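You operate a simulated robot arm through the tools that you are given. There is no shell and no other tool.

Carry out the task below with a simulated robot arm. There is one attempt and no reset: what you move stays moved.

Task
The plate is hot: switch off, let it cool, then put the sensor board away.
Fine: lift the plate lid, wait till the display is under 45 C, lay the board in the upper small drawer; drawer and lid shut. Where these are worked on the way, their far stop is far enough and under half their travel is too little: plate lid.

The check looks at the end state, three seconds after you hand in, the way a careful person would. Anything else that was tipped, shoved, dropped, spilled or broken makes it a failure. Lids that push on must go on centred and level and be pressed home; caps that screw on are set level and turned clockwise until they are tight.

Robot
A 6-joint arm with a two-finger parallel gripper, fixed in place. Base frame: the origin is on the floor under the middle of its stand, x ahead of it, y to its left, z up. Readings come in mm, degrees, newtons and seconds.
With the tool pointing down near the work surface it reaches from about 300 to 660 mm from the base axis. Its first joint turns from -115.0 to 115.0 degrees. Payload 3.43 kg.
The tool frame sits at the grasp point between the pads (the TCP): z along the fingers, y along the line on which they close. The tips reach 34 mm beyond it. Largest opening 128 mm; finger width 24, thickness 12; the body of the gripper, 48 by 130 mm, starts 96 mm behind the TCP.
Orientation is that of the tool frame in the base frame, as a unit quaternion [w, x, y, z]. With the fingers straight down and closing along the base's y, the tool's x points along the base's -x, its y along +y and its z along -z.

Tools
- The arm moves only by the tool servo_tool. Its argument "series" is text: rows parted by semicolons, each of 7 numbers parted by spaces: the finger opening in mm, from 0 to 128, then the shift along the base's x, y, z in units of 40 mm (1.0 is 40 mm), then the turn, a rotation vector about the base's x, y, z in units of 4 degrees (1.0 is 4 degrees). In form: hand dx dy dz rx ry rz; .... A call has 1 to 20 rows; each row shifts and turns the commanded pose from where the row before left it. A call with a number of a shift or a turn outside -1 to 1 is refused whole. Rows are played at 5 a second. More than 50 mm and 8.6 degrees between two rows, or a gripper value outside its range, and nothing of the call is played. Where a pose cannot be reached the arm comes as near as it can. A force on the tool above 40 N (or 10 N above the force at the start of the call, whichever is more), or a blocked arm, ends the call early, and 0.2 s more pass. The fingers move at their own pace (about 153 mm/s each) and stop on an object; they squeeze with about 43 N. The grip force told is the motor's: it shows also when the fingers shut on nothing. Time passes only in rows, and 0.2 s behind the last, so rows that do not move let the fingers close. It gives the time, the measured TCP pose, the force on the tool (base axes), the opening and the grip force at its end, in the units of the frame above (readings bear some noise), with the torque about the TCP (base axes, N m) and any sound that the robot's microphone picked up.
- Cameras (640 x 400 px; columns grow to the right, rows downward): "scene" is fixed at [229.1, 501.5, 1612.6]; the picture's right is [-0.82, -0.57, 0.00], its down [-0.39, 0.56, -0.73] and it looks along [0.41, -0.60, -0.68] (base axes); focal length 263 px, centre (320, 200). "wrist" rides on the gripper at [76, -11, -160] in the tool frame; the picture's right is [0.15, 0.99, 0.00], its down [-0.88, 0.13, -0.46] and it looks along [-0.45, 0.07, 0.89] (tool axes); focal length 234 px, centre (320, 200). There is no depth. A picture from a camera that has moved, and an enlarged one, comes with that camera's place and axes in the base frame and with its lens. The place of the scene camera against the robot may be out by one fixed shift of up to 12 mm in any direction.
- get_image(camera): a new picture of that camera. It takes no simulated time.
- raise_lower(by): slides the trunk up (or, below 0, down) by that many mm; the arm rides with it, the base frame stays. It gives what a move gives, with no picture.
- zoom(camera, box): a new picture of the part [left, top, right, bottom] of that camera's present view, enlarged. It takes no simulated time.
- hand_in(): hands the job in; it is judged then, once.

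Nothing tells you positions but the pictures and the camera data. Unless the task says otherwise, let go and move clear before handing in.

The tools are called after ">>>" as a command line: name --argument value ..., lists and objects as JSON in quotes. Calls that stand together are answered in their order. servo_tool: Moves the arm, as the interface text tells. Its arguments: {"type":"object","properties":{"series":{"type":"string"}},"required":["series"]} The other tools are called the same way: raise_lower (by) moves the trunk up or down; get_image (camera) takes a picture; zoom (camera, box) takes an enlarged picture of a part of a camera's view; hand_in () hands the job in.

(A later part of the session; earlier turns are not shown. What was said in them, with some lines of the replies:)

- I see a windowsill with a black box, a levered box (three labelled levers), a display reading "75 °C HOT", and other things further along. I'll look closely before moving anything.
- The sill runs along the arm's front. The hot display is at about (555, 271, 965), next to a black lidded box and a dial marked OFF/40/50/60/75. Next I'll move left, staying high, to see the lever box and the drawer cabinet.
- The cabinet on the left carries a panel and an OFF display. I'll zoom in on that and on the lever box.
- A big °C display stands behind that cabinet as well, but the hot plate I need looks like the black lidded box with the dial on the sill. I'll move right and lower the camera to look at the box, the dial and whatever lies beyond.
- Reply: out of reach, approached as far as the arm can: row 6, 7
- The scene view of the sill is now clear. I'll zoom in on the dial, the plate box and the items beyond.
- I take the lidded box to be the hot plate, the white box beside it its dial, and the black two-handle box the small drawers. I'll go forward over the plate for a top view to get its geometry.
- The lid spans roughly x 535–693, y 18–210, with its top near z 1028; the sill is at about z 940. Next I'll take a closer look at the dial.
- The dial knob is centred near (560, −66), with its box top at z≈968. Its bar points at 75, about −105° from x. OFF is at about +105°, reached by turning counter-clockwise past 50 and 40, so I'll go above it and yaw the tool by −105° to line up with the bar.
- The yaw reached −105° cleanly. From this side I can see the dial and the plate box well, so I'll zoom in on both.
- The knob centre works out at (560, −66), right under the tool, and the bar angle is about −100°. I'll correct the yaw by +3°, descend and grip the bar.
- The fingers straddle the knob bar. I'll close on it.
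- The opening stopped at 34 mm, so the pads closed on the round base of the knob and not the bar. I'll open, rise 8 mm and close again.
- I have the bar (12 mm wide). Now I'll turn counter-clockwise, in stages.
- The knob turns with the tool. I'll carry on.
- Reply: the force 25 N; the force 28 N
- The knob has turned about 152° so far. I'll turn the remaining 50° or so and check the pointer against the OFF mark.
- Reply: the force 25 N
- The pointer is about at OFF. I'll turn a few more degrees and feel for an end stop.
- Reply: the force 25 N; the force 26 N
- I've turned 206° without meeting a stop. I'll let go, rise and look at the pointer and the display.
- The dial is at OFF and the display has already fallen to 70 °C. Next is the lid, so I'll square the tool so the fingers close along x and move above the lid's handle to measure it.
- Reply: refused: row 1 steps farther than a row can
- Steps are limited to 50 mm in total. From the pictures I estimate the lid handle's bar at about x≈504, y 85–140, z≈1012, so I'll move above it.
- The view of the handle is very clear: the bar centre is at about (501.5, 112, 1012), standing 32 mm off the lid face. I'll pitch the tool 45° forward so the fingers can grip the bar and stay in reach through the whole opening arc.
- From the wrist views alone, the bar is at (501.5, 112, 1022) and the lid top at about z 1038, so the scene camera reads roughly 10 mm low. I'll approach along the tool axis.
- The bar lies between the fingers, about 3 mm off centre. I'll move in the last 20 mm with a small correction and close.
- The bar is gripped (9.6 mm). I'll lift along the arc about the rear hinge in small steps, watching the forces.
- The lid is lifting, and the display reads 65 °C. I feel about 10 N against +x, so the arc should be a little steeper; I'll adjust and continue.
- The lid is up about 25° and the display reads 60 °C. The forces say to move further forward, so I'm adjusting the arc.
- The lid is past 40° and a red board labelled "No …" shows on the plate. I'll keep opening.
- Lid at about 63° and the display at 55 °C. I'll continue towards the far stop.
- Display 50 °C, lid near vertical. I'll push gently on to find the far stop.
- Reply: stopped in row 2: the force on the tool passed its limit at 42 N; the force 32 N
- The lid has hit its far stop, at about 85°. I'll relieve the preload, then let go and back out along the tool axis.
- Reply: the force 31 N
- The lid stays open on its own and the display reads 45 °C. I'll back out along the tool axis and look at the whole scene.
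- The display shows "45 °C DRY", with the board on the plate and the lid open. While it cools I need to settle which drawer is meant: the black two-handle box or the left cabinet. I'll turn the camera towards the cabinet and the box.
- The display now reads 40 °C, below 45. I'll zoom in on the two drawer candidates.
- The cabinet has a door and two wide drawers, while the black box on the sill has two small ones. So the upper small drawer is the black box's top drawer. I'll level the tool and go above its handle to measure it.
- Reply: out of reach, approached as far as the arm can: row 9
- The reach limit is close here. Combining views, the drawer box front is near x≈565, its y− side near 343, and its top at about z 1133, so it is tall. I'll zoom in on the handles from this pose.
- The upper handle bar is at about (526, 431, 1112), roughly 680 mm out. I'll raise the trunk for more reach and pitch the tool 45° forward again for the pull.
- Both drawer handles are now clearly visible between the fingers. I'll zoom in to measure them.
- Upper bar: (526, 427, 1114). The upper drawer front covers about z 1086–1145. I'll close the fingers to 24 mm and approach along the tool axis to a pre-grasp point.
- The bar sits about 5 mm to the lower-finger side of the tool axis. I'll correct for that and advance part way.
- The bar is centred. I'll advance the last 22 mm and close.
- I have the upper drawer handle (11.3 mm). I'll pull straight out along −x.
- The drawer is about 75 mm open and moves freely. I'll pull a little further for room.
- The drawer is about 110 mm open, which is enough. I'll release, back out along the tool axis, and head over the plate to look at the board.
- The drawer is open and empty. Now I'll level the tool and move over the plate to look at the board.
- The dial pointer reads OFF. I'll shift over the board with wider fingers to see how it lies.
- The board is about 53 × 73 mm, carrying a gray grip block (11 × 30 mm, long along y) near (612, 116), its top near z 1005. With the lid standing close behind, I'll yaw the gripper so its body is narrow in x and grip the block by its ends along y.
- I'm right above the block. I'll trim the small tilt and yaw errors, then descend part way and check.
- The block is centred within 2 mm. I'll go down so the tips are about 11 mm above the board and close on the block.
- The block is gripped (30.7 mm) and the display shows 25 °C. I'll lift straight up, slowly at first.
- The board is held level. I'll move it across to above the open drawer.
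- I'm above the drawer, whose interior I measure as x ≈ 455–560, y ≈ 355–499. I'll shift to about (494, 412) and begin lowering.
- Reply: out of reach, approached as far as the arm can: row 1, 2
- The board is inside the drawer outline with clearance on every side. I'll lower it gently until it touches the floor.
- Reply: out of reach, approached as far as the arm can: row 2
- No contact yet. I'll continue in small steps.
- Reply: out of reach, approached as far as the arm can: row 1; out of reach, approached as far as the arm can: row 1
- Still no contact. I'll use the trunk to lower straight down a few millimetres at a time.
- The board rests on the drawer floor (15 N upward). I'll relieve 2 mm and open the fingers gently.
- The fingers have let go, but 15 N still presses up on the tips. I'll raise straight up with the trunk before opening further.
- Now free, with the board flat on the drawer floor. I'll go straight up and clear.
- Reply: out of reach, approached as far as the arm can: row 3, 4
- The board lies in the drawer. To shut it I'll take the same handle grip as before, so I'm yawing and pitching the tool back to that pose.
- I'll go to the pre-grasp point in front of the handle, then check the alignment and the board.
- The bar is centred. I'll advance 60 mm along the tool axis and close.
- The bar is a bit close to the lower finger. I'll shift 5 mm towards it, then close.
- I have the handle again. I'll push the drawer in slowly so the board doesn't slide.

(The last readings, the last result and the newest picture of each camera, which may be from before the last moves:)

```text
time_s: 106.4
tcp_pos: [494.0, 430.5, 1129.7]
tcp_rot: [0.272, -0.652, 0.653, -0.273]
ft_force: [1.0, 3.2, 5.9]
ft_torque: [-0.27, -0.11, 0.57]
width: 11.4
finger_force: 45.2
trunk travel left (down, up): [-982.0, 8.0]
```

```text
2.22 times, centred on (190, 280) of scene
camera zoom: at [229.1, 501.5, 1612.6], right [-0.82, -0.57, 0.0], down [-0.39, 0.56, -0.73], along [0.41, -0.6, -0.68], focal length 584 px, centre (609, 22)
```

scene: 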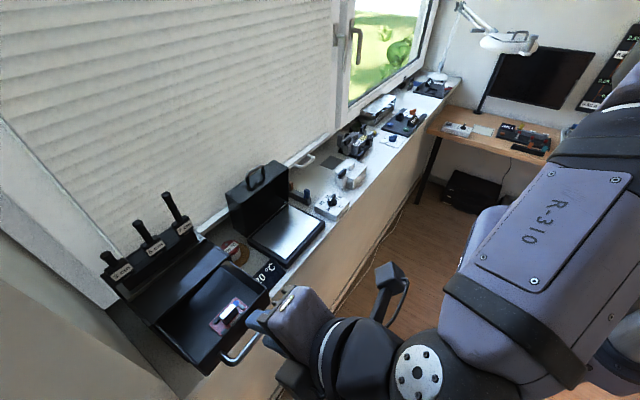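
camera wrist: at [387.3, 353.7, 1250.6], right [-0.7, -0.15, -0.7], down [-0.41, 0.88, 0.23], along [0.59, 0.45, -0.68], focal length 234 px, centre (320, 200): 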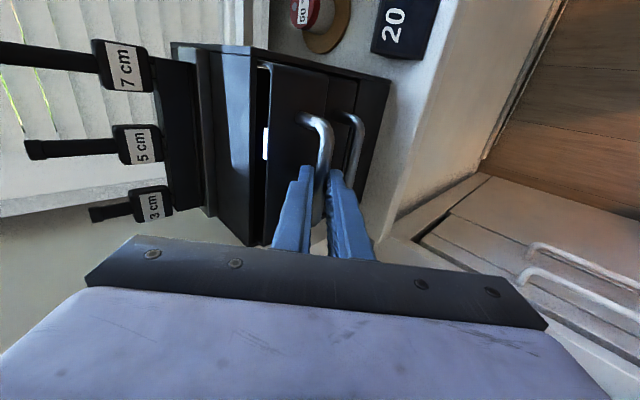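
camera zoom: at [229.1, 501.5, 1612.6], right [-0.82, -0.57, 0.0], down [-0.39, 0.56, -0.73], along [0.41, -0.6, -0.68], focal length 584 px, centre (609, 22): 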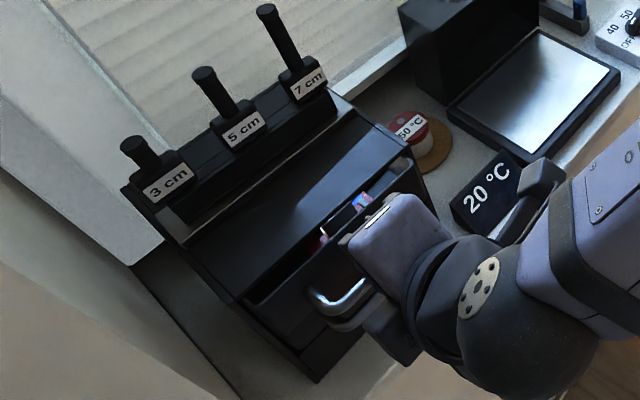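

Nearly shut, with the block clearing the opening. I'll push the rest until it stops.

>>> servo_tool --series "0 0.15 0 0 0 0 0;0 0.15 0 0 0 0 0;0 0 0 0 0 0 0"

>>> servo_tool --series "0 0.1 0 0 0 0 0;0 0 0 0 0 0 0"

>>> servo_tool --series "0 0.1 0 0 0 0 0;0 0 0 0 0 0 0"

>>> zoom --camera "scene" --box '[90, 190, 290, 370]'

>>> zoom --camera "wrist" --box '[160, 30, 400, 250]'

```text
time_s: 107.2
tcp_pos: [504.7, 429.4, 1128.0]
tcp_rot: [0.271, -0.651, 0.654, -0.273]
ft_force: [-0.3, 3.5, 8.8]
ft_torque: [-0.63, -0.16, 0.37]
width: 11.5
finger_force: 45.3
trunk travel left (down, up): [-982.0, 8.0]
```

```text
time_s: 107.8
tcp_pos: [508.3, 429.7, 1129.5]
tcp_rot: [-0.271, 0.653, -0.653, 0.273]
ft_force: [0.1, 5.6, 9.0]
ft_torque: [-0.59, -0.17, 0.32]
width: 11.6
finger_force: 45.0
trunk travel left (down, up): [-982.0, 8.0]
```

```text
time_s: 108.4
tcp_pos: [510.2, 430.1, 1129.4]
tcp_rot: [0.271, -0.653, 0.653, -0.272]
ft_force: [-10.4, 7.4, 11.6]
ft_torque: [-0.27, 0.02, 0.58]
width: 11.6
finger_force: 45.0
trunk travel left (down, up): [-982.0, 8.0]
```

```text
2.22 times, centred on (190, 280) of scene
camera zoom: at [229.1, 501.5, 1612.6], right [-0.82, -0.57, 0.0], down [-0.39, 0.56, -0.73], along [0.41, -0.6, -0.68], focal length 584 px, centre (609, 22)
```

zoom: 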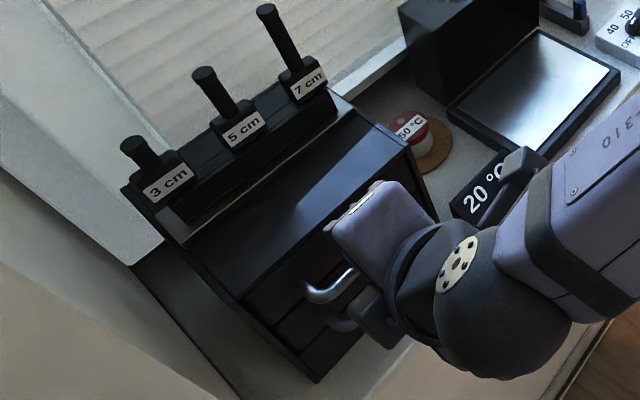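

```text
1.82 times, centred on (280, 140) of wrist
camera zoom: at [403.9, 353.4, 1250.5], right [-0.7, -0.15, -0.7], down [-0.41, 0.88, 0.23], along [0.59, 0.45, -0.68], focal length 426 px, centre (393, 309)
```

zoom: 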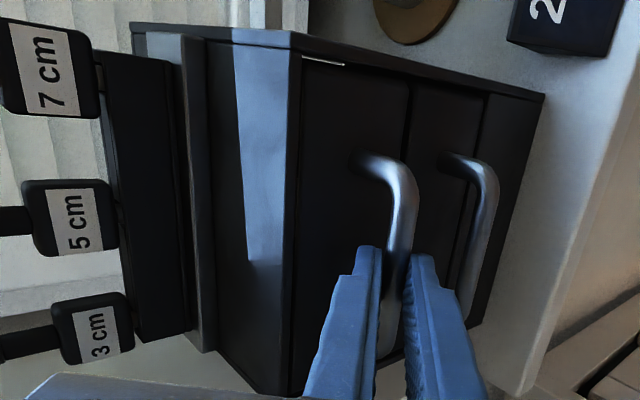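

The push force is rising (−10 N). I'll push a little more to make sure it is fully home.

>>> servo_tool --series "0 0.1 0 0 0 0 0;0 0 0 0 0 0 0"

>>> servo_tool --series "0 0.08 0 0 0 0 0;0 0 0 0 0 0 0"

>>> zoom --camera "wrist" --box '[220, 30, 380, 150]'

```text
time_s: 109.0
tcp_pos: [509.4, 429.6, 1128.5]
tcp_rot: [-0.27, 0.653, -0.653, 0.272]
ft_force: [-25.5, 5.5, 8.2]
ft_torque: [0.09, 0.37, 0.84]
width: 11.4
finger_force: 45.2
trunk travel left (down, up): [-982.0, 8.0]
```

```text
time_s: 109.6
tcp_pos: [510.1, 429.8, 1130.1]
tcp_rot: [0.271, -0.653, 0.653, -0.273]
ft_force: [-38.3, 1.3, 2.5]
ft_torque: [-0.05, 0.64, 0.54]
width: 11.6
finger_force: 45.0
trunk travel left (down, up): [-982.0, 8.0]
```

```text
3.33 times, centred on (300, 90) of wrist
camera zoom: at [404.4, 353.7, 1250.7], right [-0.7, -0.15, -0.7], down [-0.42, 0.88, 0.22], along [0.58, 0.45, -0.68], focal length 781 px, centre (387, 567)
```

zoom: 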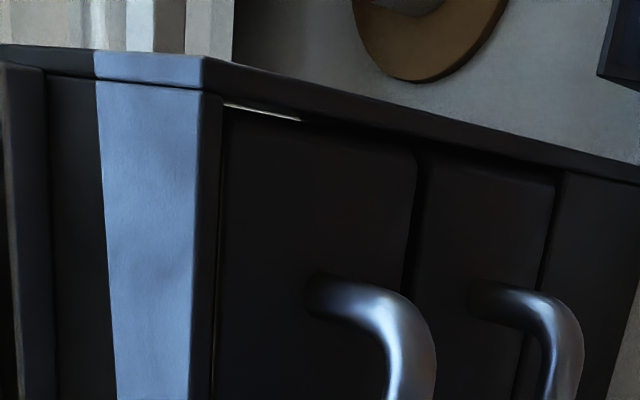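

It's firmly on its stop (−38 N). I'll relieve the push, then release and back out.

>>> servo_tool --series "0 -0.1 0 0 0 0 0;0 0 0 0 0 0 0"

>>> servo_tool --series "0 -0.06 0 0 0 0 0;0 0 0 0 0 0 0"

```text
time_s: 110.2
tcp_pos: [511.1, 429.0, 1130.3]
tcp_rot: [0.271, -0.652, 0.653, -0.274]
ft_force: [-28.9, 1.1, -2.6]
ft_torque: [-0.19, 0.5, 0.64]
width: 11.4
finger_force: 45.0
trunk travel left (down, up): [-982.0, 8.0]
```

```text
time_s: 110.8
tcp_pos: [510.6, 430.7, 1129.2]
tcp_rot: [0.27, -0.652, 0.653, -0.274]
ft_force: [-22.3, 2.7, -5.3]
ft_torque: [-0.11, 0.49, 0.71]
width: 11.4
finger_force: 45.1
trunk travel left (down, up): [-982.0, 8.0]
```

>>> servo_tool --series "0 -0.15 0 0 0 0 0;0 0 0 0 0 0 0"

>>> servo_tool --series "24 0 0 0 0 0 0;24 0 0 0 0 0 0;24 0 0 0 0 0 0"

>>> zoom --camera "wrist" --box '[220, 30, 400, 210]'

```text
time_s: 111.4
tcp_pos: [511.3, 430.6, 1128.9]
tcp_rot: [0.271, -0.652, 0.654, -0.273]
ft_force: [-1.4, 3.9, -9.8]
ft_torque: [0.02, 0.12, 0.87]
width: 11.4
finger_force: 44.6
trunk travel left (down, up): [-982.0, 8.0]
```

```text
time_s: 112.2
tcp_pos: [508.3, 429.9, 1129.7]
tcp_rot: [0.27, -0.652, 0.655, -0.272]
ft_force: [-0.5, -0.2, 0.1]
ft_torque: [0.0, 0.01, 0.01]
width: 24.0
finger_force: 0.1
trunk travel left (down, up): [-982.0, 8.0]
```

```text
2.22 times, centred on (310, 120) of wrist
camera zoom: at [402.3, 352.9, 1251.2], right [-0.7, -0.15, -0.7], down [-0.41, 0.88, 0.23], along [0.59, 0.45, -0.68], focal length 520 px, centre (342, 378)
```

zoom: 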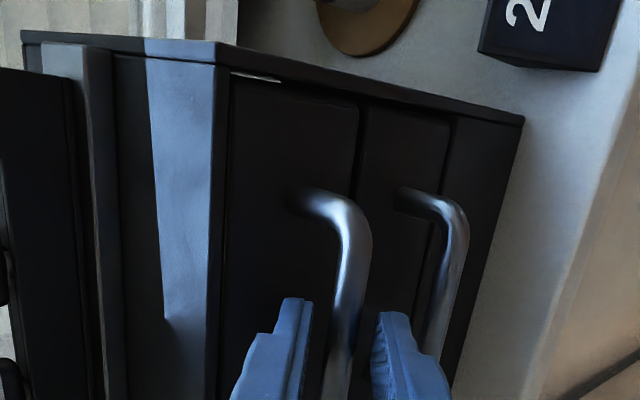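

Released. I'll back out along the tool axis and view the drawer from the same pose as before it was opened, to compare.

>>> servo_tool --series "24 -0.3 0 0.3 0 0 0;24 -0.5 0 0.5 0 0 0;24 -0.6 0 0.6 0 0 0;24 -0.6 0 0.8 0 0 0;24 -0.6 0 0.9 0 0 0;60 -0.55 0 0.85 0 0 0;128 0 0 0 0 0 0"

>>> zoom --camera "wrist" --box '[230, 40, 420, 190]'

>>> zoom --camera "scene" --box '[90, 190, 290, 370]'

```text
time_s: 113.8
tcp_pos: [380.7, 430.1, 1285.0]
tcp_rot: [0.27, -0.652, 0.654, -0.273]
ft_force: [-0.6, 0.0, 0.3]
ft_torque: [-0.03, 0.02, -0.01]
width: 128.1
finger_force: 0.0
trunk travel left (down, up): [-982.0, 8.0]
```

```text
2.67 times, centred on (325, 115) of wrist
camera zoom: at [274.8, 354.8, 1407.4], right [-0.7, -0.15, -0.7], down [-0.41, 0.88, 0.23], along [0.58, 0.45, -0.68], focal length 624 px, centre (307, 427)
```

zoom: 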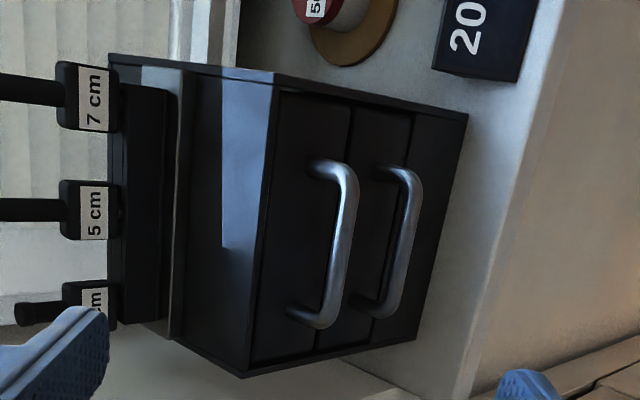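

```text
2.22 times, centred on (190, 280) of scene
camera zoom: at [229.1, 501.5, 1612.6], right [-0.82, -0.57, 0.0], down [-0.39, 0.56, -0.73], along [0.41, -0.6, -0.68], focal length 584 px, centre (609, 22)
```

zoom: 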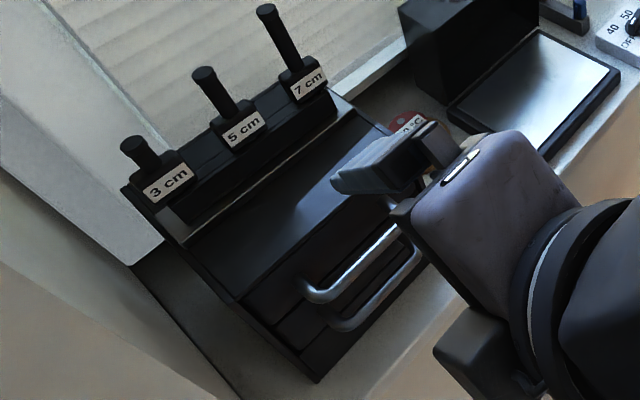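

The drawer looks exactly as it did before opening: shut. Now the lid. I'll return to its handle at the open position with the same 45° pitch.

>>> servo_tool --series "60 0.6 -0.8 0 0 0 0;60 0.6 -0.8 0 0 0 0;60 0.6 -0.8 0 0 0 0;60 0.6 -0.8 0 0 0 0;60 0.6 -0.8 0 0 0 0;60 0.6 -0.8 0 0 0 0;40 0.6 -0.8 0 0 0 0;26 0.6 -0.8 0 0 0 0;26 0.6 -0.8 0 0 0 0;26 0.6 -0.75 0 0 0 0;26 0 0 0 0 0 0"

>>> get_image --camera "wrist"

>>> zoom --camera "scene" --box '[200, 100, 380, 290]'

```text
time_s: 116.2
tcp_pos: [620.8, 109.3, 1288.4]
tcp_rot: [0.271, -0.652, 0.654, -0.273]
ft_force: [0.9, 0.3, -0.4]
ft_torque: [0.01, 0.03, -0.02]
width: 26.0
finger_force: 0.0
trunk travel left (down, up): [-982.0, 8.0]
```

```text
taken
camera wrist: at [515.8, 33.3, 1409.9], right [-0.7, -0.15, -0.7], down [-0.41, 0.88, 0.23], along [0.59, 0.45, -0.68], focal length 234 px, centre (320, 200)
```

wrist: 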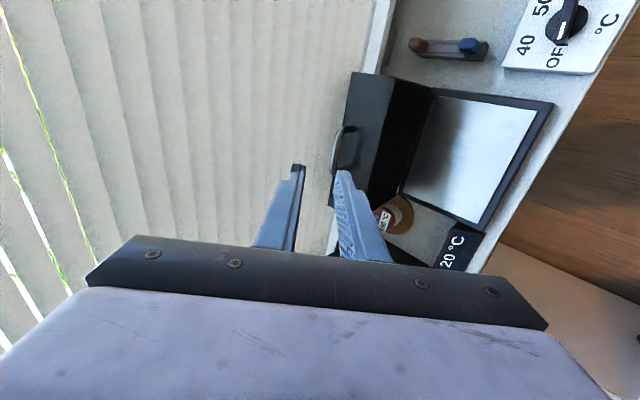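

```text
2.11 times, centred on (290, 195) of scene
camera zoom: at [229.1, 501.5, 1612.6], right [-0.82, -0.57, 0.0], down [-0.39, 0.56, -0.73], along [0.41, -0.6, -0.68], focal length 553 px, centre (383, 210)
```

zoom: 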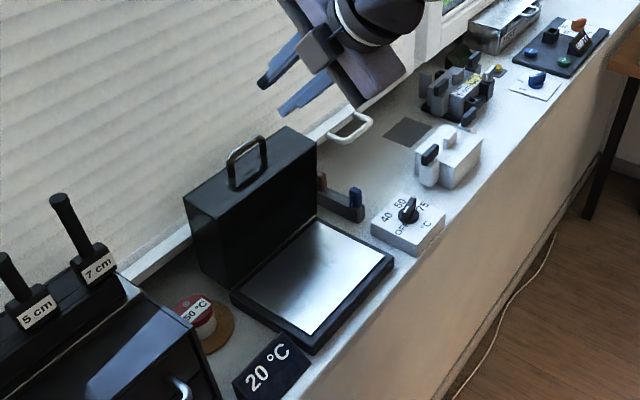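

>>> servo_tool --series "26 0.36 0.04 -0.7 0 0 0;26 0.36 0.03 -0.7 0 0 0;26 0 0 0 0 0 0"

>>> zoom --camera "wrist" --box '[250, 90, 410, 210]'

>>> zoom --camera "scene" --box '[220, 130, 330, 240]'

```text
time_s: 117.0
tcp_pos: [649.8, 109.8, 1231.9]
tcp_rot: [0.271, -0.652, 0.654, -0.272]
ft_force: [-1.0, 0.0, -0.6]
ft_torque: [0.0, -0.02, 0.0]
width: 26.4
finger_force: 0.1
trunk travel left (down, up): [-982.0, 8.0]
```

```text
3.33 times, centred on (330, 150) of wrist
camera zoom: at [544.7, 34.6, 1353.3], right [-0.7, -0.15, -0.7], down [-0.41, 0.88, 0.23], along [0.59, 0.45, -0.68], focal length 781 px, centre (287, 367)
```

zoom: 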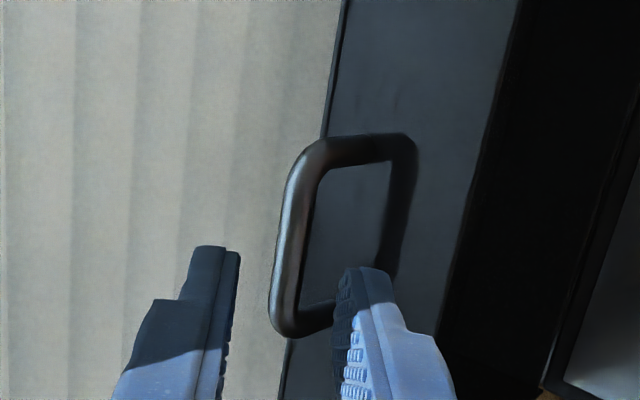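

```text
3.64 times, centred on (275, 185) of scene
camera zoom: at [229.1, 501.5, 1612.6], right [-0.82, -0.57, 0.0], down [-0.39, 0.56, -0.73], along [0.41, -0.6, -0.68], focal length 956 px, centre (484, 254)
```

zoom: 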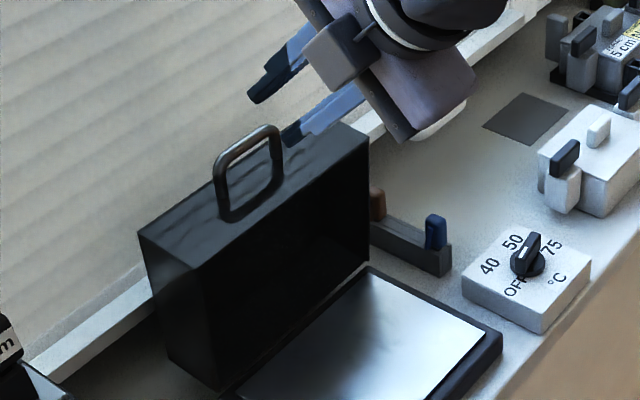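

Aligned. I'll advance along the axis and close on the bar.

>>> servo_tool --series "26 0.35 0.03 -0.35 0 0 0;26 0.35 0 -0.35 0 0 0;26 0.3 0 -0.32 0 0 0;26 0 0 0 0 0 0"

>>> zoom --camera "wrist" --box '[250, 90, 410, 210]'

```text
time_s: 118.0
tcp_pos: [690.6, 114.5, 1188.6]
tcp_rot: [0.271, -0.652, 0.653, -0.273]
ft_force: [0.2, -0.4, 0.1]
ft_torque: [0.02, -0.01, 0.0]
width: 26.0
finger_force: 0.2
trunk travel left (down, up): [-982.0, 8.0]
```

```text
3.33 times, centred on (330, 150) of wrist
camera zoom: at [585.4, 36.8, 1311.5], right [-0.7, -0.15, -0.7], down [-0.41, 0.88, 0.23], along [0.59, 0.45, -0.68], focal length 781 px, centre (287, 367)
```

zoom: 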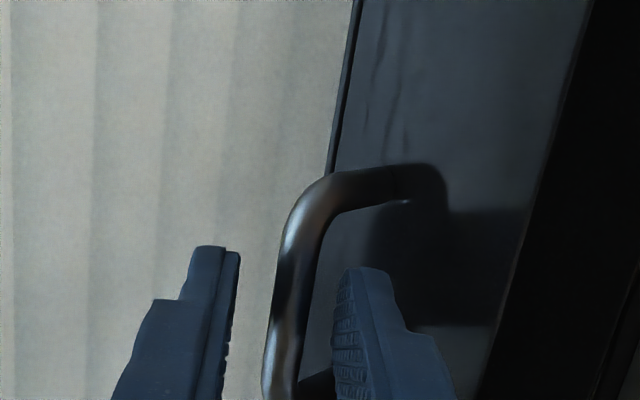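

Bar between the pads. Closing on it.

>>> servo_tool --series "0 0 0 0 0 0 0;0 0 0 0 0 0 0;0 0 0 0 0 0 0"

>>> zoom --camera "wrist" --box '[250, 90, 410, 210]'

```text
time_s: 118.8
tcp_pos: [691.0, 112.9, 1188.3]
tcp_rot: [0.269, -0.652, 0.654, -0.272]
ft_force: [-5.9, 1.1, -5.3]
ft_torque: [0.66, 0.23, -0.53]
width: 9.4
finger_force: 43.3
trunk travel left (down, up): [-982.0, 8.0]
```

```text
3.33 times, centred on (330, 150) of wrist
camera zoom: at [585.1, 36.9, 1310.4], right [-0.7, -0.14, -0.7], down [-0.41, 0.88, 0.23], along [0.58, 0.45, -0.68], focal length 781 px, centre (287, 367)
```

zoom: 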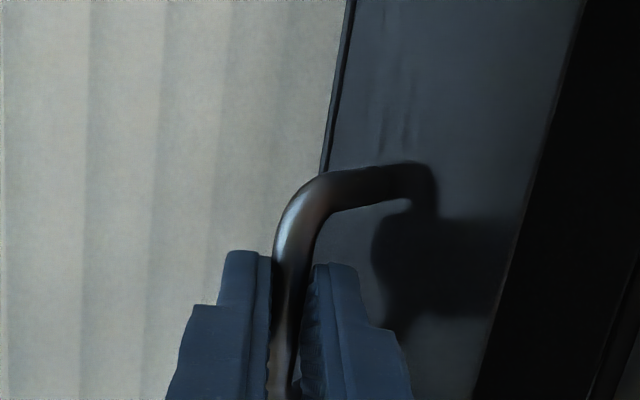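

Gripped (9.4 mm). I'll retrace the opening arc in reverse, watching forces.

>>> servo_tool --series "0 -0.2 0 0.03 0 0 0;0 -0.21 0 0.02 0 0 0;0 -0.33 0 0 0 0 0;0 -0.33 0 -0.02 0 0 0;0 0 0 0 0 0 0"

>>> servo_tool --series "0 -0.305 0 -0.04 0 0 0;0 -0.305 0 -0.05 0 0 0;0 -0.32 0 -0.1 0 0 0;0 -0.32 0 -0.14 0 0 0;0 0 0 0 0 0 0"

>>> zoom --camera "scene" --box '[200, 120, 360, 290]'

```text
time_s: 120.0
tcp_pos: [649.1, 112.5, 1189.2]
tcp_rot: [0.268, -0.652, 0.655, -0.272]
ft_force: [-0.1, -3.6, -13.9]
ft_torque: [0.56, 0.27, -0.19]
width: 9.2
finger_force: 43.0
trunk travel left (down, up): [-982.0, 8.0]
```

```text
time_s: 121.2
tcp_pos: [599.3, 113.1, 1177.0]
tcp_rot: [0.27, -0.653, 0.654, -0.272]
ft_force: [3.7, -5.8, -7.4]
ft_torque: [0.07, -0.01, -0.14]
width: 9.2
finger_force: 43.6
trunk travel left (down, up): [-982.0, 8.0]
```

```text
2.35 times, centred on (280, 205) of scene
camera zoom: at [229.1, 501.5, 1612.6], right [-0.82, -0.57, 0.0], down [-0.39, 0.56, -0.73], along [0.41, -0.6, -0.68], focal length 618 px, centre (414, 188)
```

zoom: 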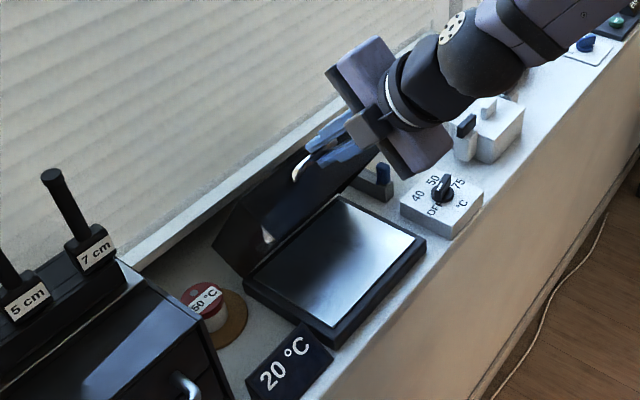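

The lid follows well. Continuing the arc down.

>>> servo_tool --series "0 -0.33 0 -0.165 0 0 0;0 -0.32 0 -0.19 0 0 0;0 -0.3 0 -0.22 0 0 0;0 -0.26 0 -0.24 0 0 0;0 -0.25 0 -0.26 0 0 0;0 0 0 0 0 0 0"

>>> servo_tool --series "0 -0.22 0 -0.26 0 0 0;0 -0.21 0 -0.275 0 0 0;0 -0.2 0 -0.29 0 0 0;0 -0.19 0 -0.31 0 0 0;0 0 0 0 0 0 0"

>>> zoom --camera "scene" --box '[200, 140, 360, 290]'

```text
time_s: 122.6
tcp_pos: [536.7, 112.0, 1137.4]
tcp_rot: [0.271, -0.652, 0.653, -0.272]
ft_force: [-7.1, -13.1, 7.6]
ft_torque: [-0.7, -0.06, -0.17]
width: 9.5
finger_force: 43.8
trunk travel left (down, up): [-982.0, 8.0]
```

```text
time_s: 123.8
tcp_pos: [502.7, 113.1, 1088.3]
tcp_rot: [0.269, -0.651, 0.655, -0.272]
ft_force: [-5.2, -17.9, 1.7]
ft_torque: [-1.34, 0.03, -0.24]
width: 9.1
finger_force: 43.7
trunk travel left (down, up): [-982.0, 8.0]
```

```text
2.67 times, centred on (280, 215) of scene
camera zoom: at [229.1, 501.5, 1612.6], right [-0.82, -0.57, 0.0], down [-0.39, 0.56, -0.73], along [0.41, -0.6, -0.68], focal length 701 px, centre (427, 160)
```

zoom: 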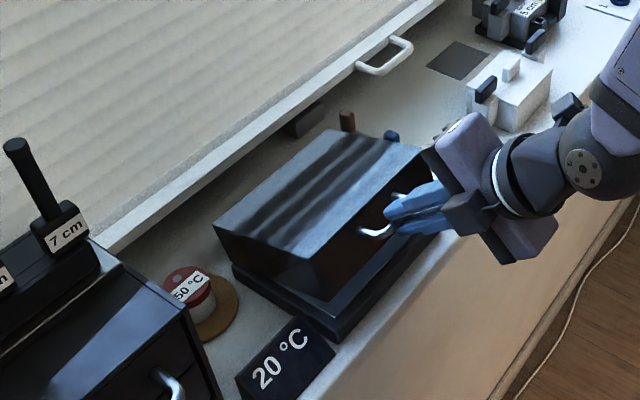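

The lid is almost down. A sideways force of −18 N has built up, so I'll ease y by 4 mm as I lower the rest.

>>> servo_tool --series "0 -0.13 -0.06 -0.31 0 0 0;0 -0.12 -0.06 -0.32 0 0 0;0 0 0 0 0 0 0"

>>> servo_tool --series "0 -0.08 0 -0.3 0 0 0;0 0 0 0 0 0 0"

>>> zoom --camera "scene" --box '[210, 160, 350, 290]'

```text
time_s: 124.6
tcp_pos: [493.0, 113.1, 1064.2]
tcp_rot: [-0.27, 0.654, -0.652, 0.272]
ft_force: [-9.4, 3.2, 1.5]
ft_torque: [0.27, 0.16, 1.16]
width: 9.3
finger_force: 42.9
trunk travel left (down, up): [-982.0, 8.0]
```

```text
time_s: 125.2
tcp_pos: [487.8, 113.8, 1052.6]
tcp_rot: [-0.27, 0.654, -0.652, 0.273]
ft_force: [-9.8, 8.9, 1.3]
ft_torque: [0.08, 0.22, 1.1]
width: 9.1
finger_force: 43.2
trunk travel left (down, up): [-982.0, 8.0]
```

```text
3.08 times, centred on (280, 225) of scene
camera zoom: at [229.1, 501.5, 1612.6], right [-0.82, -0.57, 0.0], down [-0.39, 0.56, -0.73], along [0.41, -0.6, -0.68], focal length 809 px, centre (443, 123)
```

zoom: 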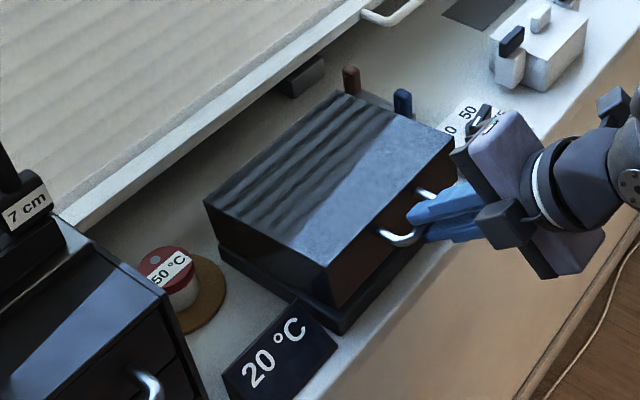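

>>> servo_tool --series "0 -0.1 0.04 -0.2 0 0 0;0 0 0 0 0 0 0"

>>> servo_tool --series "0 -0.04 0.02 -0.15 0 0 0;0 0 0 0 0 0 0"

>>> servo_tool --series "0 -0.02 0 -0.12 0 0 0;0 0 0 0 0 0 0"

>>> zoom --camera "scene" --box '[210, 160, 350, 290]'

```text
time_s: 125.8
tcp_pos: [486.3, 112.9, 1043.6]
tcp_rot: [-0.27, 0.653, -0.653, 0.273]
ft_force: [-4.9, 9.8, 1.0]
ft_torque: [-0.51, 0.05, 0.69]
width: 9.9
finger_force: 43.9
trunk travel left (down, up): [-982.0, 8.0]
```

```text
time_s: 126.4
tcp_pos: [485.8, 113.5, 1038.2]
tcp_rot: [0.269, -0.652, 0.654, -0.273]
ft_force: [-4.1, 6.9, 0.5]
ft_torque: [-0.72, 0.04, 0.54]
width: 9.6
finger_force: 43.7
trunk travel left (down, up): [-982.0, 8.0]
```

```text
time_s: 127.0
tcp_pos: [485.0, 113.7, 1035.3]
tcp_rot: [0.273, -0.652, 0.652, -0.275]
ft_force: [-6.9, 8.0, 16.9]
ft_torque: [-0.95, -0.26, 0.41]
width: 9.4
finger_force: 43.5
trunk travel left (down, up): [-982.0, 8.0]
```

```text
3.08 times, centred on (280, 225) of scene
camera zoom: at [229.1, 501.5, 1612.6], right [-0.82, -0.57, 0.0], down [-0.39, 0.56, -0.73], along [0.41, -0.6, -0.68], focal length 809 px, centre (443, 123)
```

zoom: 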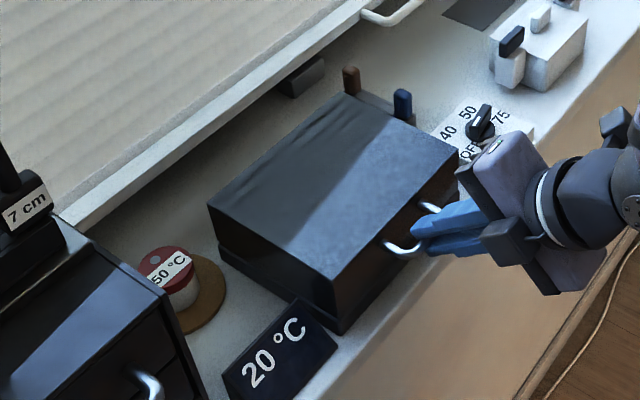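

The lid is down: +17 N upward and z matches the closed height. I'll press slightly, relieve, then release.

>>> servo_tool --series "0 0 -0.04 -0.08 0 0 0;0 0 0 0 0 0 0"

>>> servo_tool --series "0 -0.03 0 0.16 0 0 0;0 0 0 0 0 0 0"

>>> servo_tool --series "26 0 0 0 0 0 0;26 0 0 0 0 0 0;26 0 0 0 0 0 0"

>>> zoom --camera "wrist" --box '[250, 90, 410, 210]'

```text
time_s: 127.6
tcp_pos: [484.6, 112.9, 1035.4]
tcp_rot: [-0.275, 0.651, -0.651, 0.276]
ft_force: [-8.9, 14.4, 33.9]
ft_torque: [-0.41, -0.48, 0.86]
width: 9.5
finger_force: 43.3
trunk travel left (down, up): [-982.0, 8.0]
```

```text
time_s: 128.2
tcp_pos: [486.0, 112.7, 1036.8]
tcp_rot: [-0.27, 0.654, -0.652, 0.273]
ft_force: [6.1, 18.3, 6.8]
ft_torque: [-0.05, -0.23, 1.04]
width: 9.7
finger_force: 43.4
trunk travel left (down, up): [-982.0, 8.0]
```

```text
time_s: 129.0
tcp_pos: [483.9, 109.0, 1035.0]
tcp_rot: [0.27, -0.652, 0.654, -0.272]
ft_force: [-0.4, -0.1, 0.0]
ft_torque: [-0.03, 0.03, -0.02]
width: 25.9
finger_force: 0.0
trunk travel left (down, up): [-982.0, 8.0]
```

```text
3.33 times, centred on (330, 150) of wrist
camera zoom: at [378.5, 33.2, 1157.7], right [-0.7, -0.14, -0.7], down [-0.41, 0.88, 0.23], along [0.58, 0.45, -0.68], focal length 781 px, centre (287, 367)
```

zoom: 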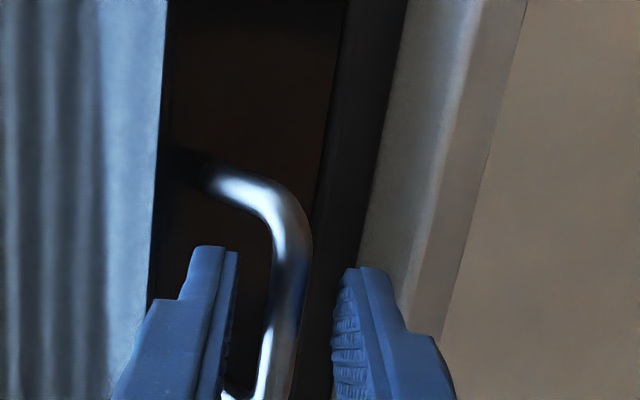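

Released with the bar clear between the fingers. I'll back out along the tool axis, go up and away, and inspect everything.

>>> servo_tool --series "26 -0.3 0 0.3 0 0 0;26 -0.5 0 0.5 0 0 0;26 -0.6 0 0.6 0 0 0;26 -0.5 0 0.8 0 0 0;26 0 0 1 0 0 0;26 0 0 1 0 0 0;26 0 0 1 0 0 0;26 0 0 0 0 0 0"

>>> get_image --camera "scene"

>>> zoom --camera "scene" --box '[210, 150, 360, 290]'

>>> zoom --camera "scene" --box '[90, 180, 280, 370]'

>>> get_image --camera "wrist"

```text
time_s: 130.8
tcp_pos: [436.0, 131.8, 1243.4]
tcp_rot: [0.269, -0.653, 0.654, -0.272]
ft_force: [0.7, 0.3, 0.4]
ft_torque: [-0.04, -0.01, -0.01]
width: 26.0
finger_force: 0.1
out of reach, approached as far as the arm can: row 3, 4
trunk travel left (down, up): [-982.0, 8.0]
```

```text
taken
```

scene: 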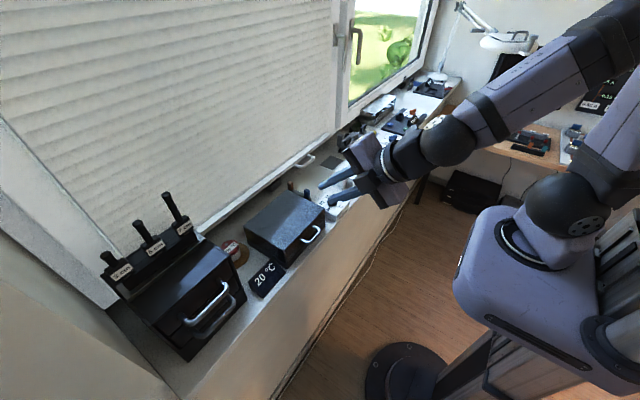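

```text
2.86 times, centred on (285, 220) of scene
camera zoom: at [229.1, 501.5, 1612.6], right [-0.82, -0.57, 0.0], down [-0.39, 0.56, -0.73], along [0.41, -0.6, -0.68], focal length 751 px, centre (420, 143)
```

zoom: 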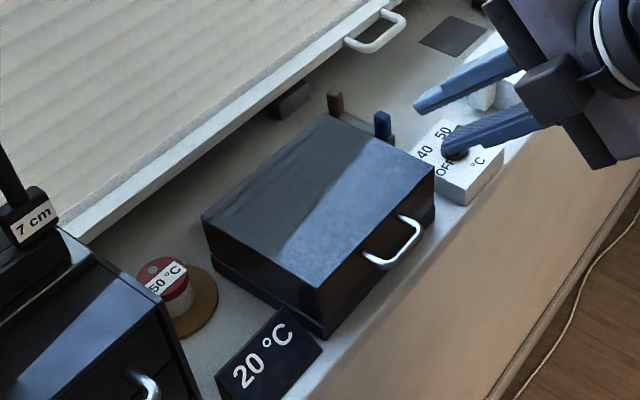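

```text
2.11 times, centred on (185, 275) of scene
camera zoom: at [229.1, 501.5, 1612.6], right [-0.82, -0.57, 0.0], down [-0.39, 0.56, -0.73], along [0.41, -0.6, -0.68], focal length 553 px, centre (604, 42)
```

zoom: 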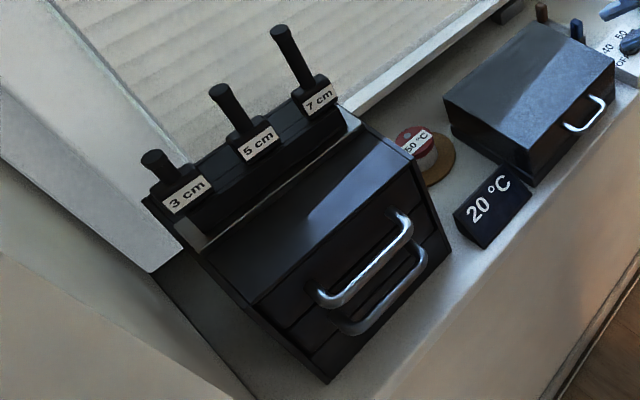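

```text
taken
camera wrist: at [330.6, 55.7, 1365.1], right [-0.7, -0.15, -0.7], down [-0.41, 0.88, 0.23], along [0.58, 0.45, -0.68], focal length 234 px, centre (320, 200)
```

wrist: 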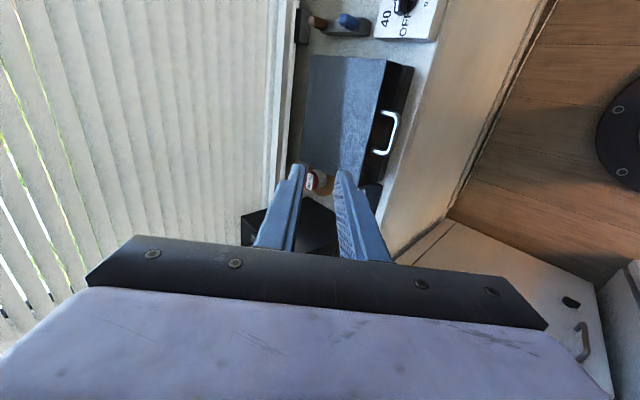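

Lid and drawer look shut. I'll move the arm well clear and compare against the starting pictures.

>>> servo_tool --series "60 0 0 0.5 0 1 0;60 0 0 0.5 0 1 0;60 0 0 0.5 0 1 0;60 0 0 0.3 0 1 0;60 0 0 0.3 0 1 0;60 0 0 0 0 1 0;60 0 0 0 0 1 0;60 -0.3 0 0 0 1 0;60 -0.3 0 0 0 1 0;60 -0.3 0 0 0 1 0;60 -0.3 0 0 0 1 0;60 -0.3 0 0 0 0 0;60 0 0 0 0 0 0"

>>> get_image --camera "scene"

>>> zoom --camera "scene" --box '[210, 170, 370, 300]'

>>> zoom --camera "scene" --box '[90, 180, 260, 370]'

>>> get_image --camera "wrist"

```text
time_s: 133.6
tcp_pos: [376.9, 127.4, 1328.6]
tcp_rot: [0.006, -0.707, 0.707, -0.007]
ft_force: [-0.4, 0.5, -0.7]
ft_torque: [-0.01, 0.0, -0.04]
width: 59.9
finger_force: 0.0
trunk travel left (down, up): [-982.0, 8.0]
```

```text
taken
```

scene: 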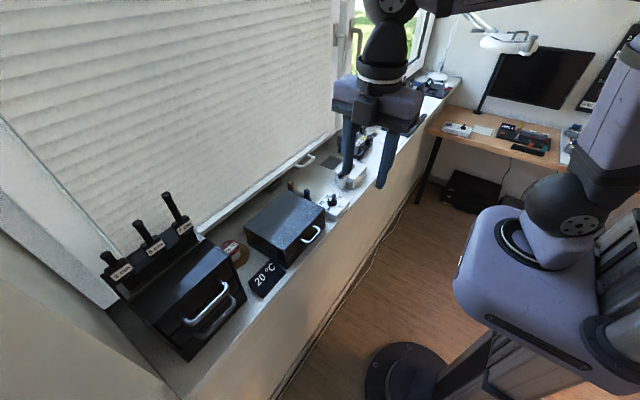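

```text
3.08 times, centred on (290, 235) of scene
camera zoom: at [229.1, 501.5, 1612.6], right [-0.82, -0.57, 0.0], down [-0.39, 0.56, -0.73], along [0.41, -0.6, -0.68], focal length 809 px, centre (412, 92)
```

zoom: 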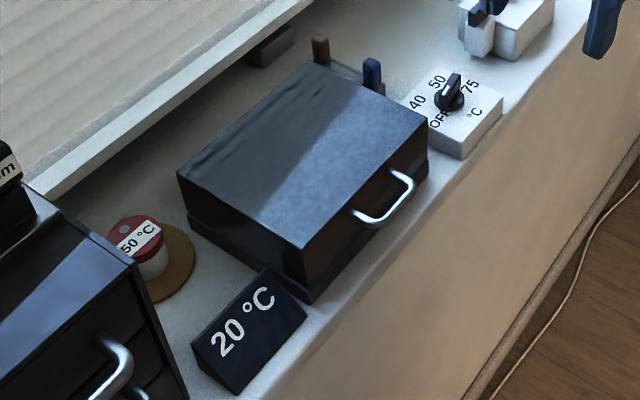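

```text
2.11 times, centred on (175, 275) of scene
camera zoom: at [229.1, 501.5, 1612.6], right [-0.82, -0.57, 0.0], down [-0.39, 0.56, -0.73], along [0.41, -0.6, -0.68], focal length 553 px, centre (625, 42)
```

zoom: 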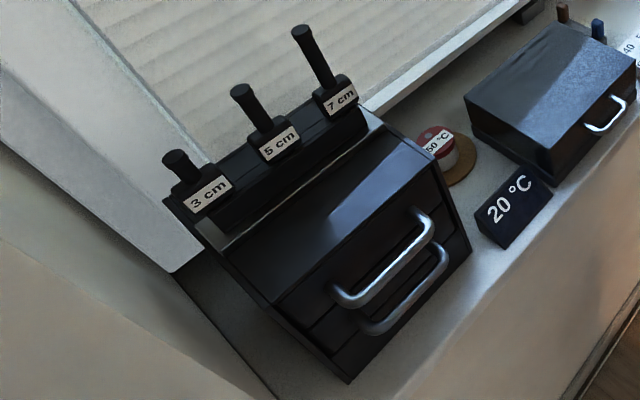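

```text
taken
camera wrist: at [385.0, 50.8, 1488.0], right [-0.99, -0.15, -0.02], down [-0.14, 0.88, 0.45], along [-0.05, 0.45, -0.89], focal length 234 px, centre (320, 200)
```

wrist: 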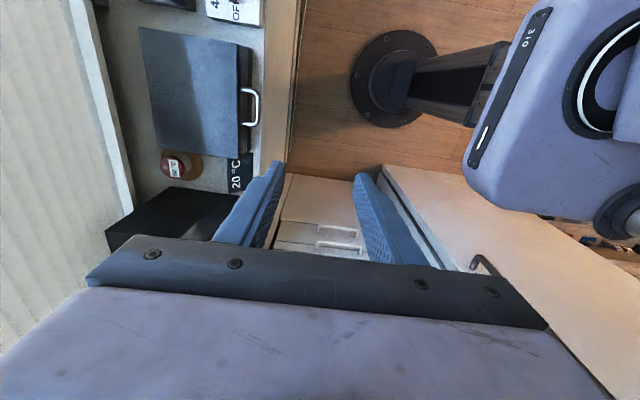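

The check pictures match the start: lid and drawer sit exactly as before, the display reads 20 °C and the dial points at OFF. The board is in the upper small drawer, nothing else has moved, and the arm is clear, so I'm handing in.

>>> hand_in

```text
The job is handed in.
```

The plate is off and cooled, and the sensor board is in the upper small drawer. The drawer and the plate lid are both shut. I've handed the job in and have no verdict back yet.

- **Switch off:** I turned the dial from 75 to OFF. The display fell steadily to 20 °C.
- **Lid and cooling:** I opened the lid to its far stop, about 85°. The display was down to 25 °C when I lifted the board, well under your 45 °C limit.
- **Board:** It lies flat in the top drawer of the black two-drawer box on the sill. I took that box as the "small" drawers because the white cabinet's are wide.
- **Shut:** I pushed the drawer in until it hit its stop and pressed the lid down. Both look the same as in the starting pictures.

Nothing else looks moved or tipped in the final pictures. The arm is empty and clear of everything.
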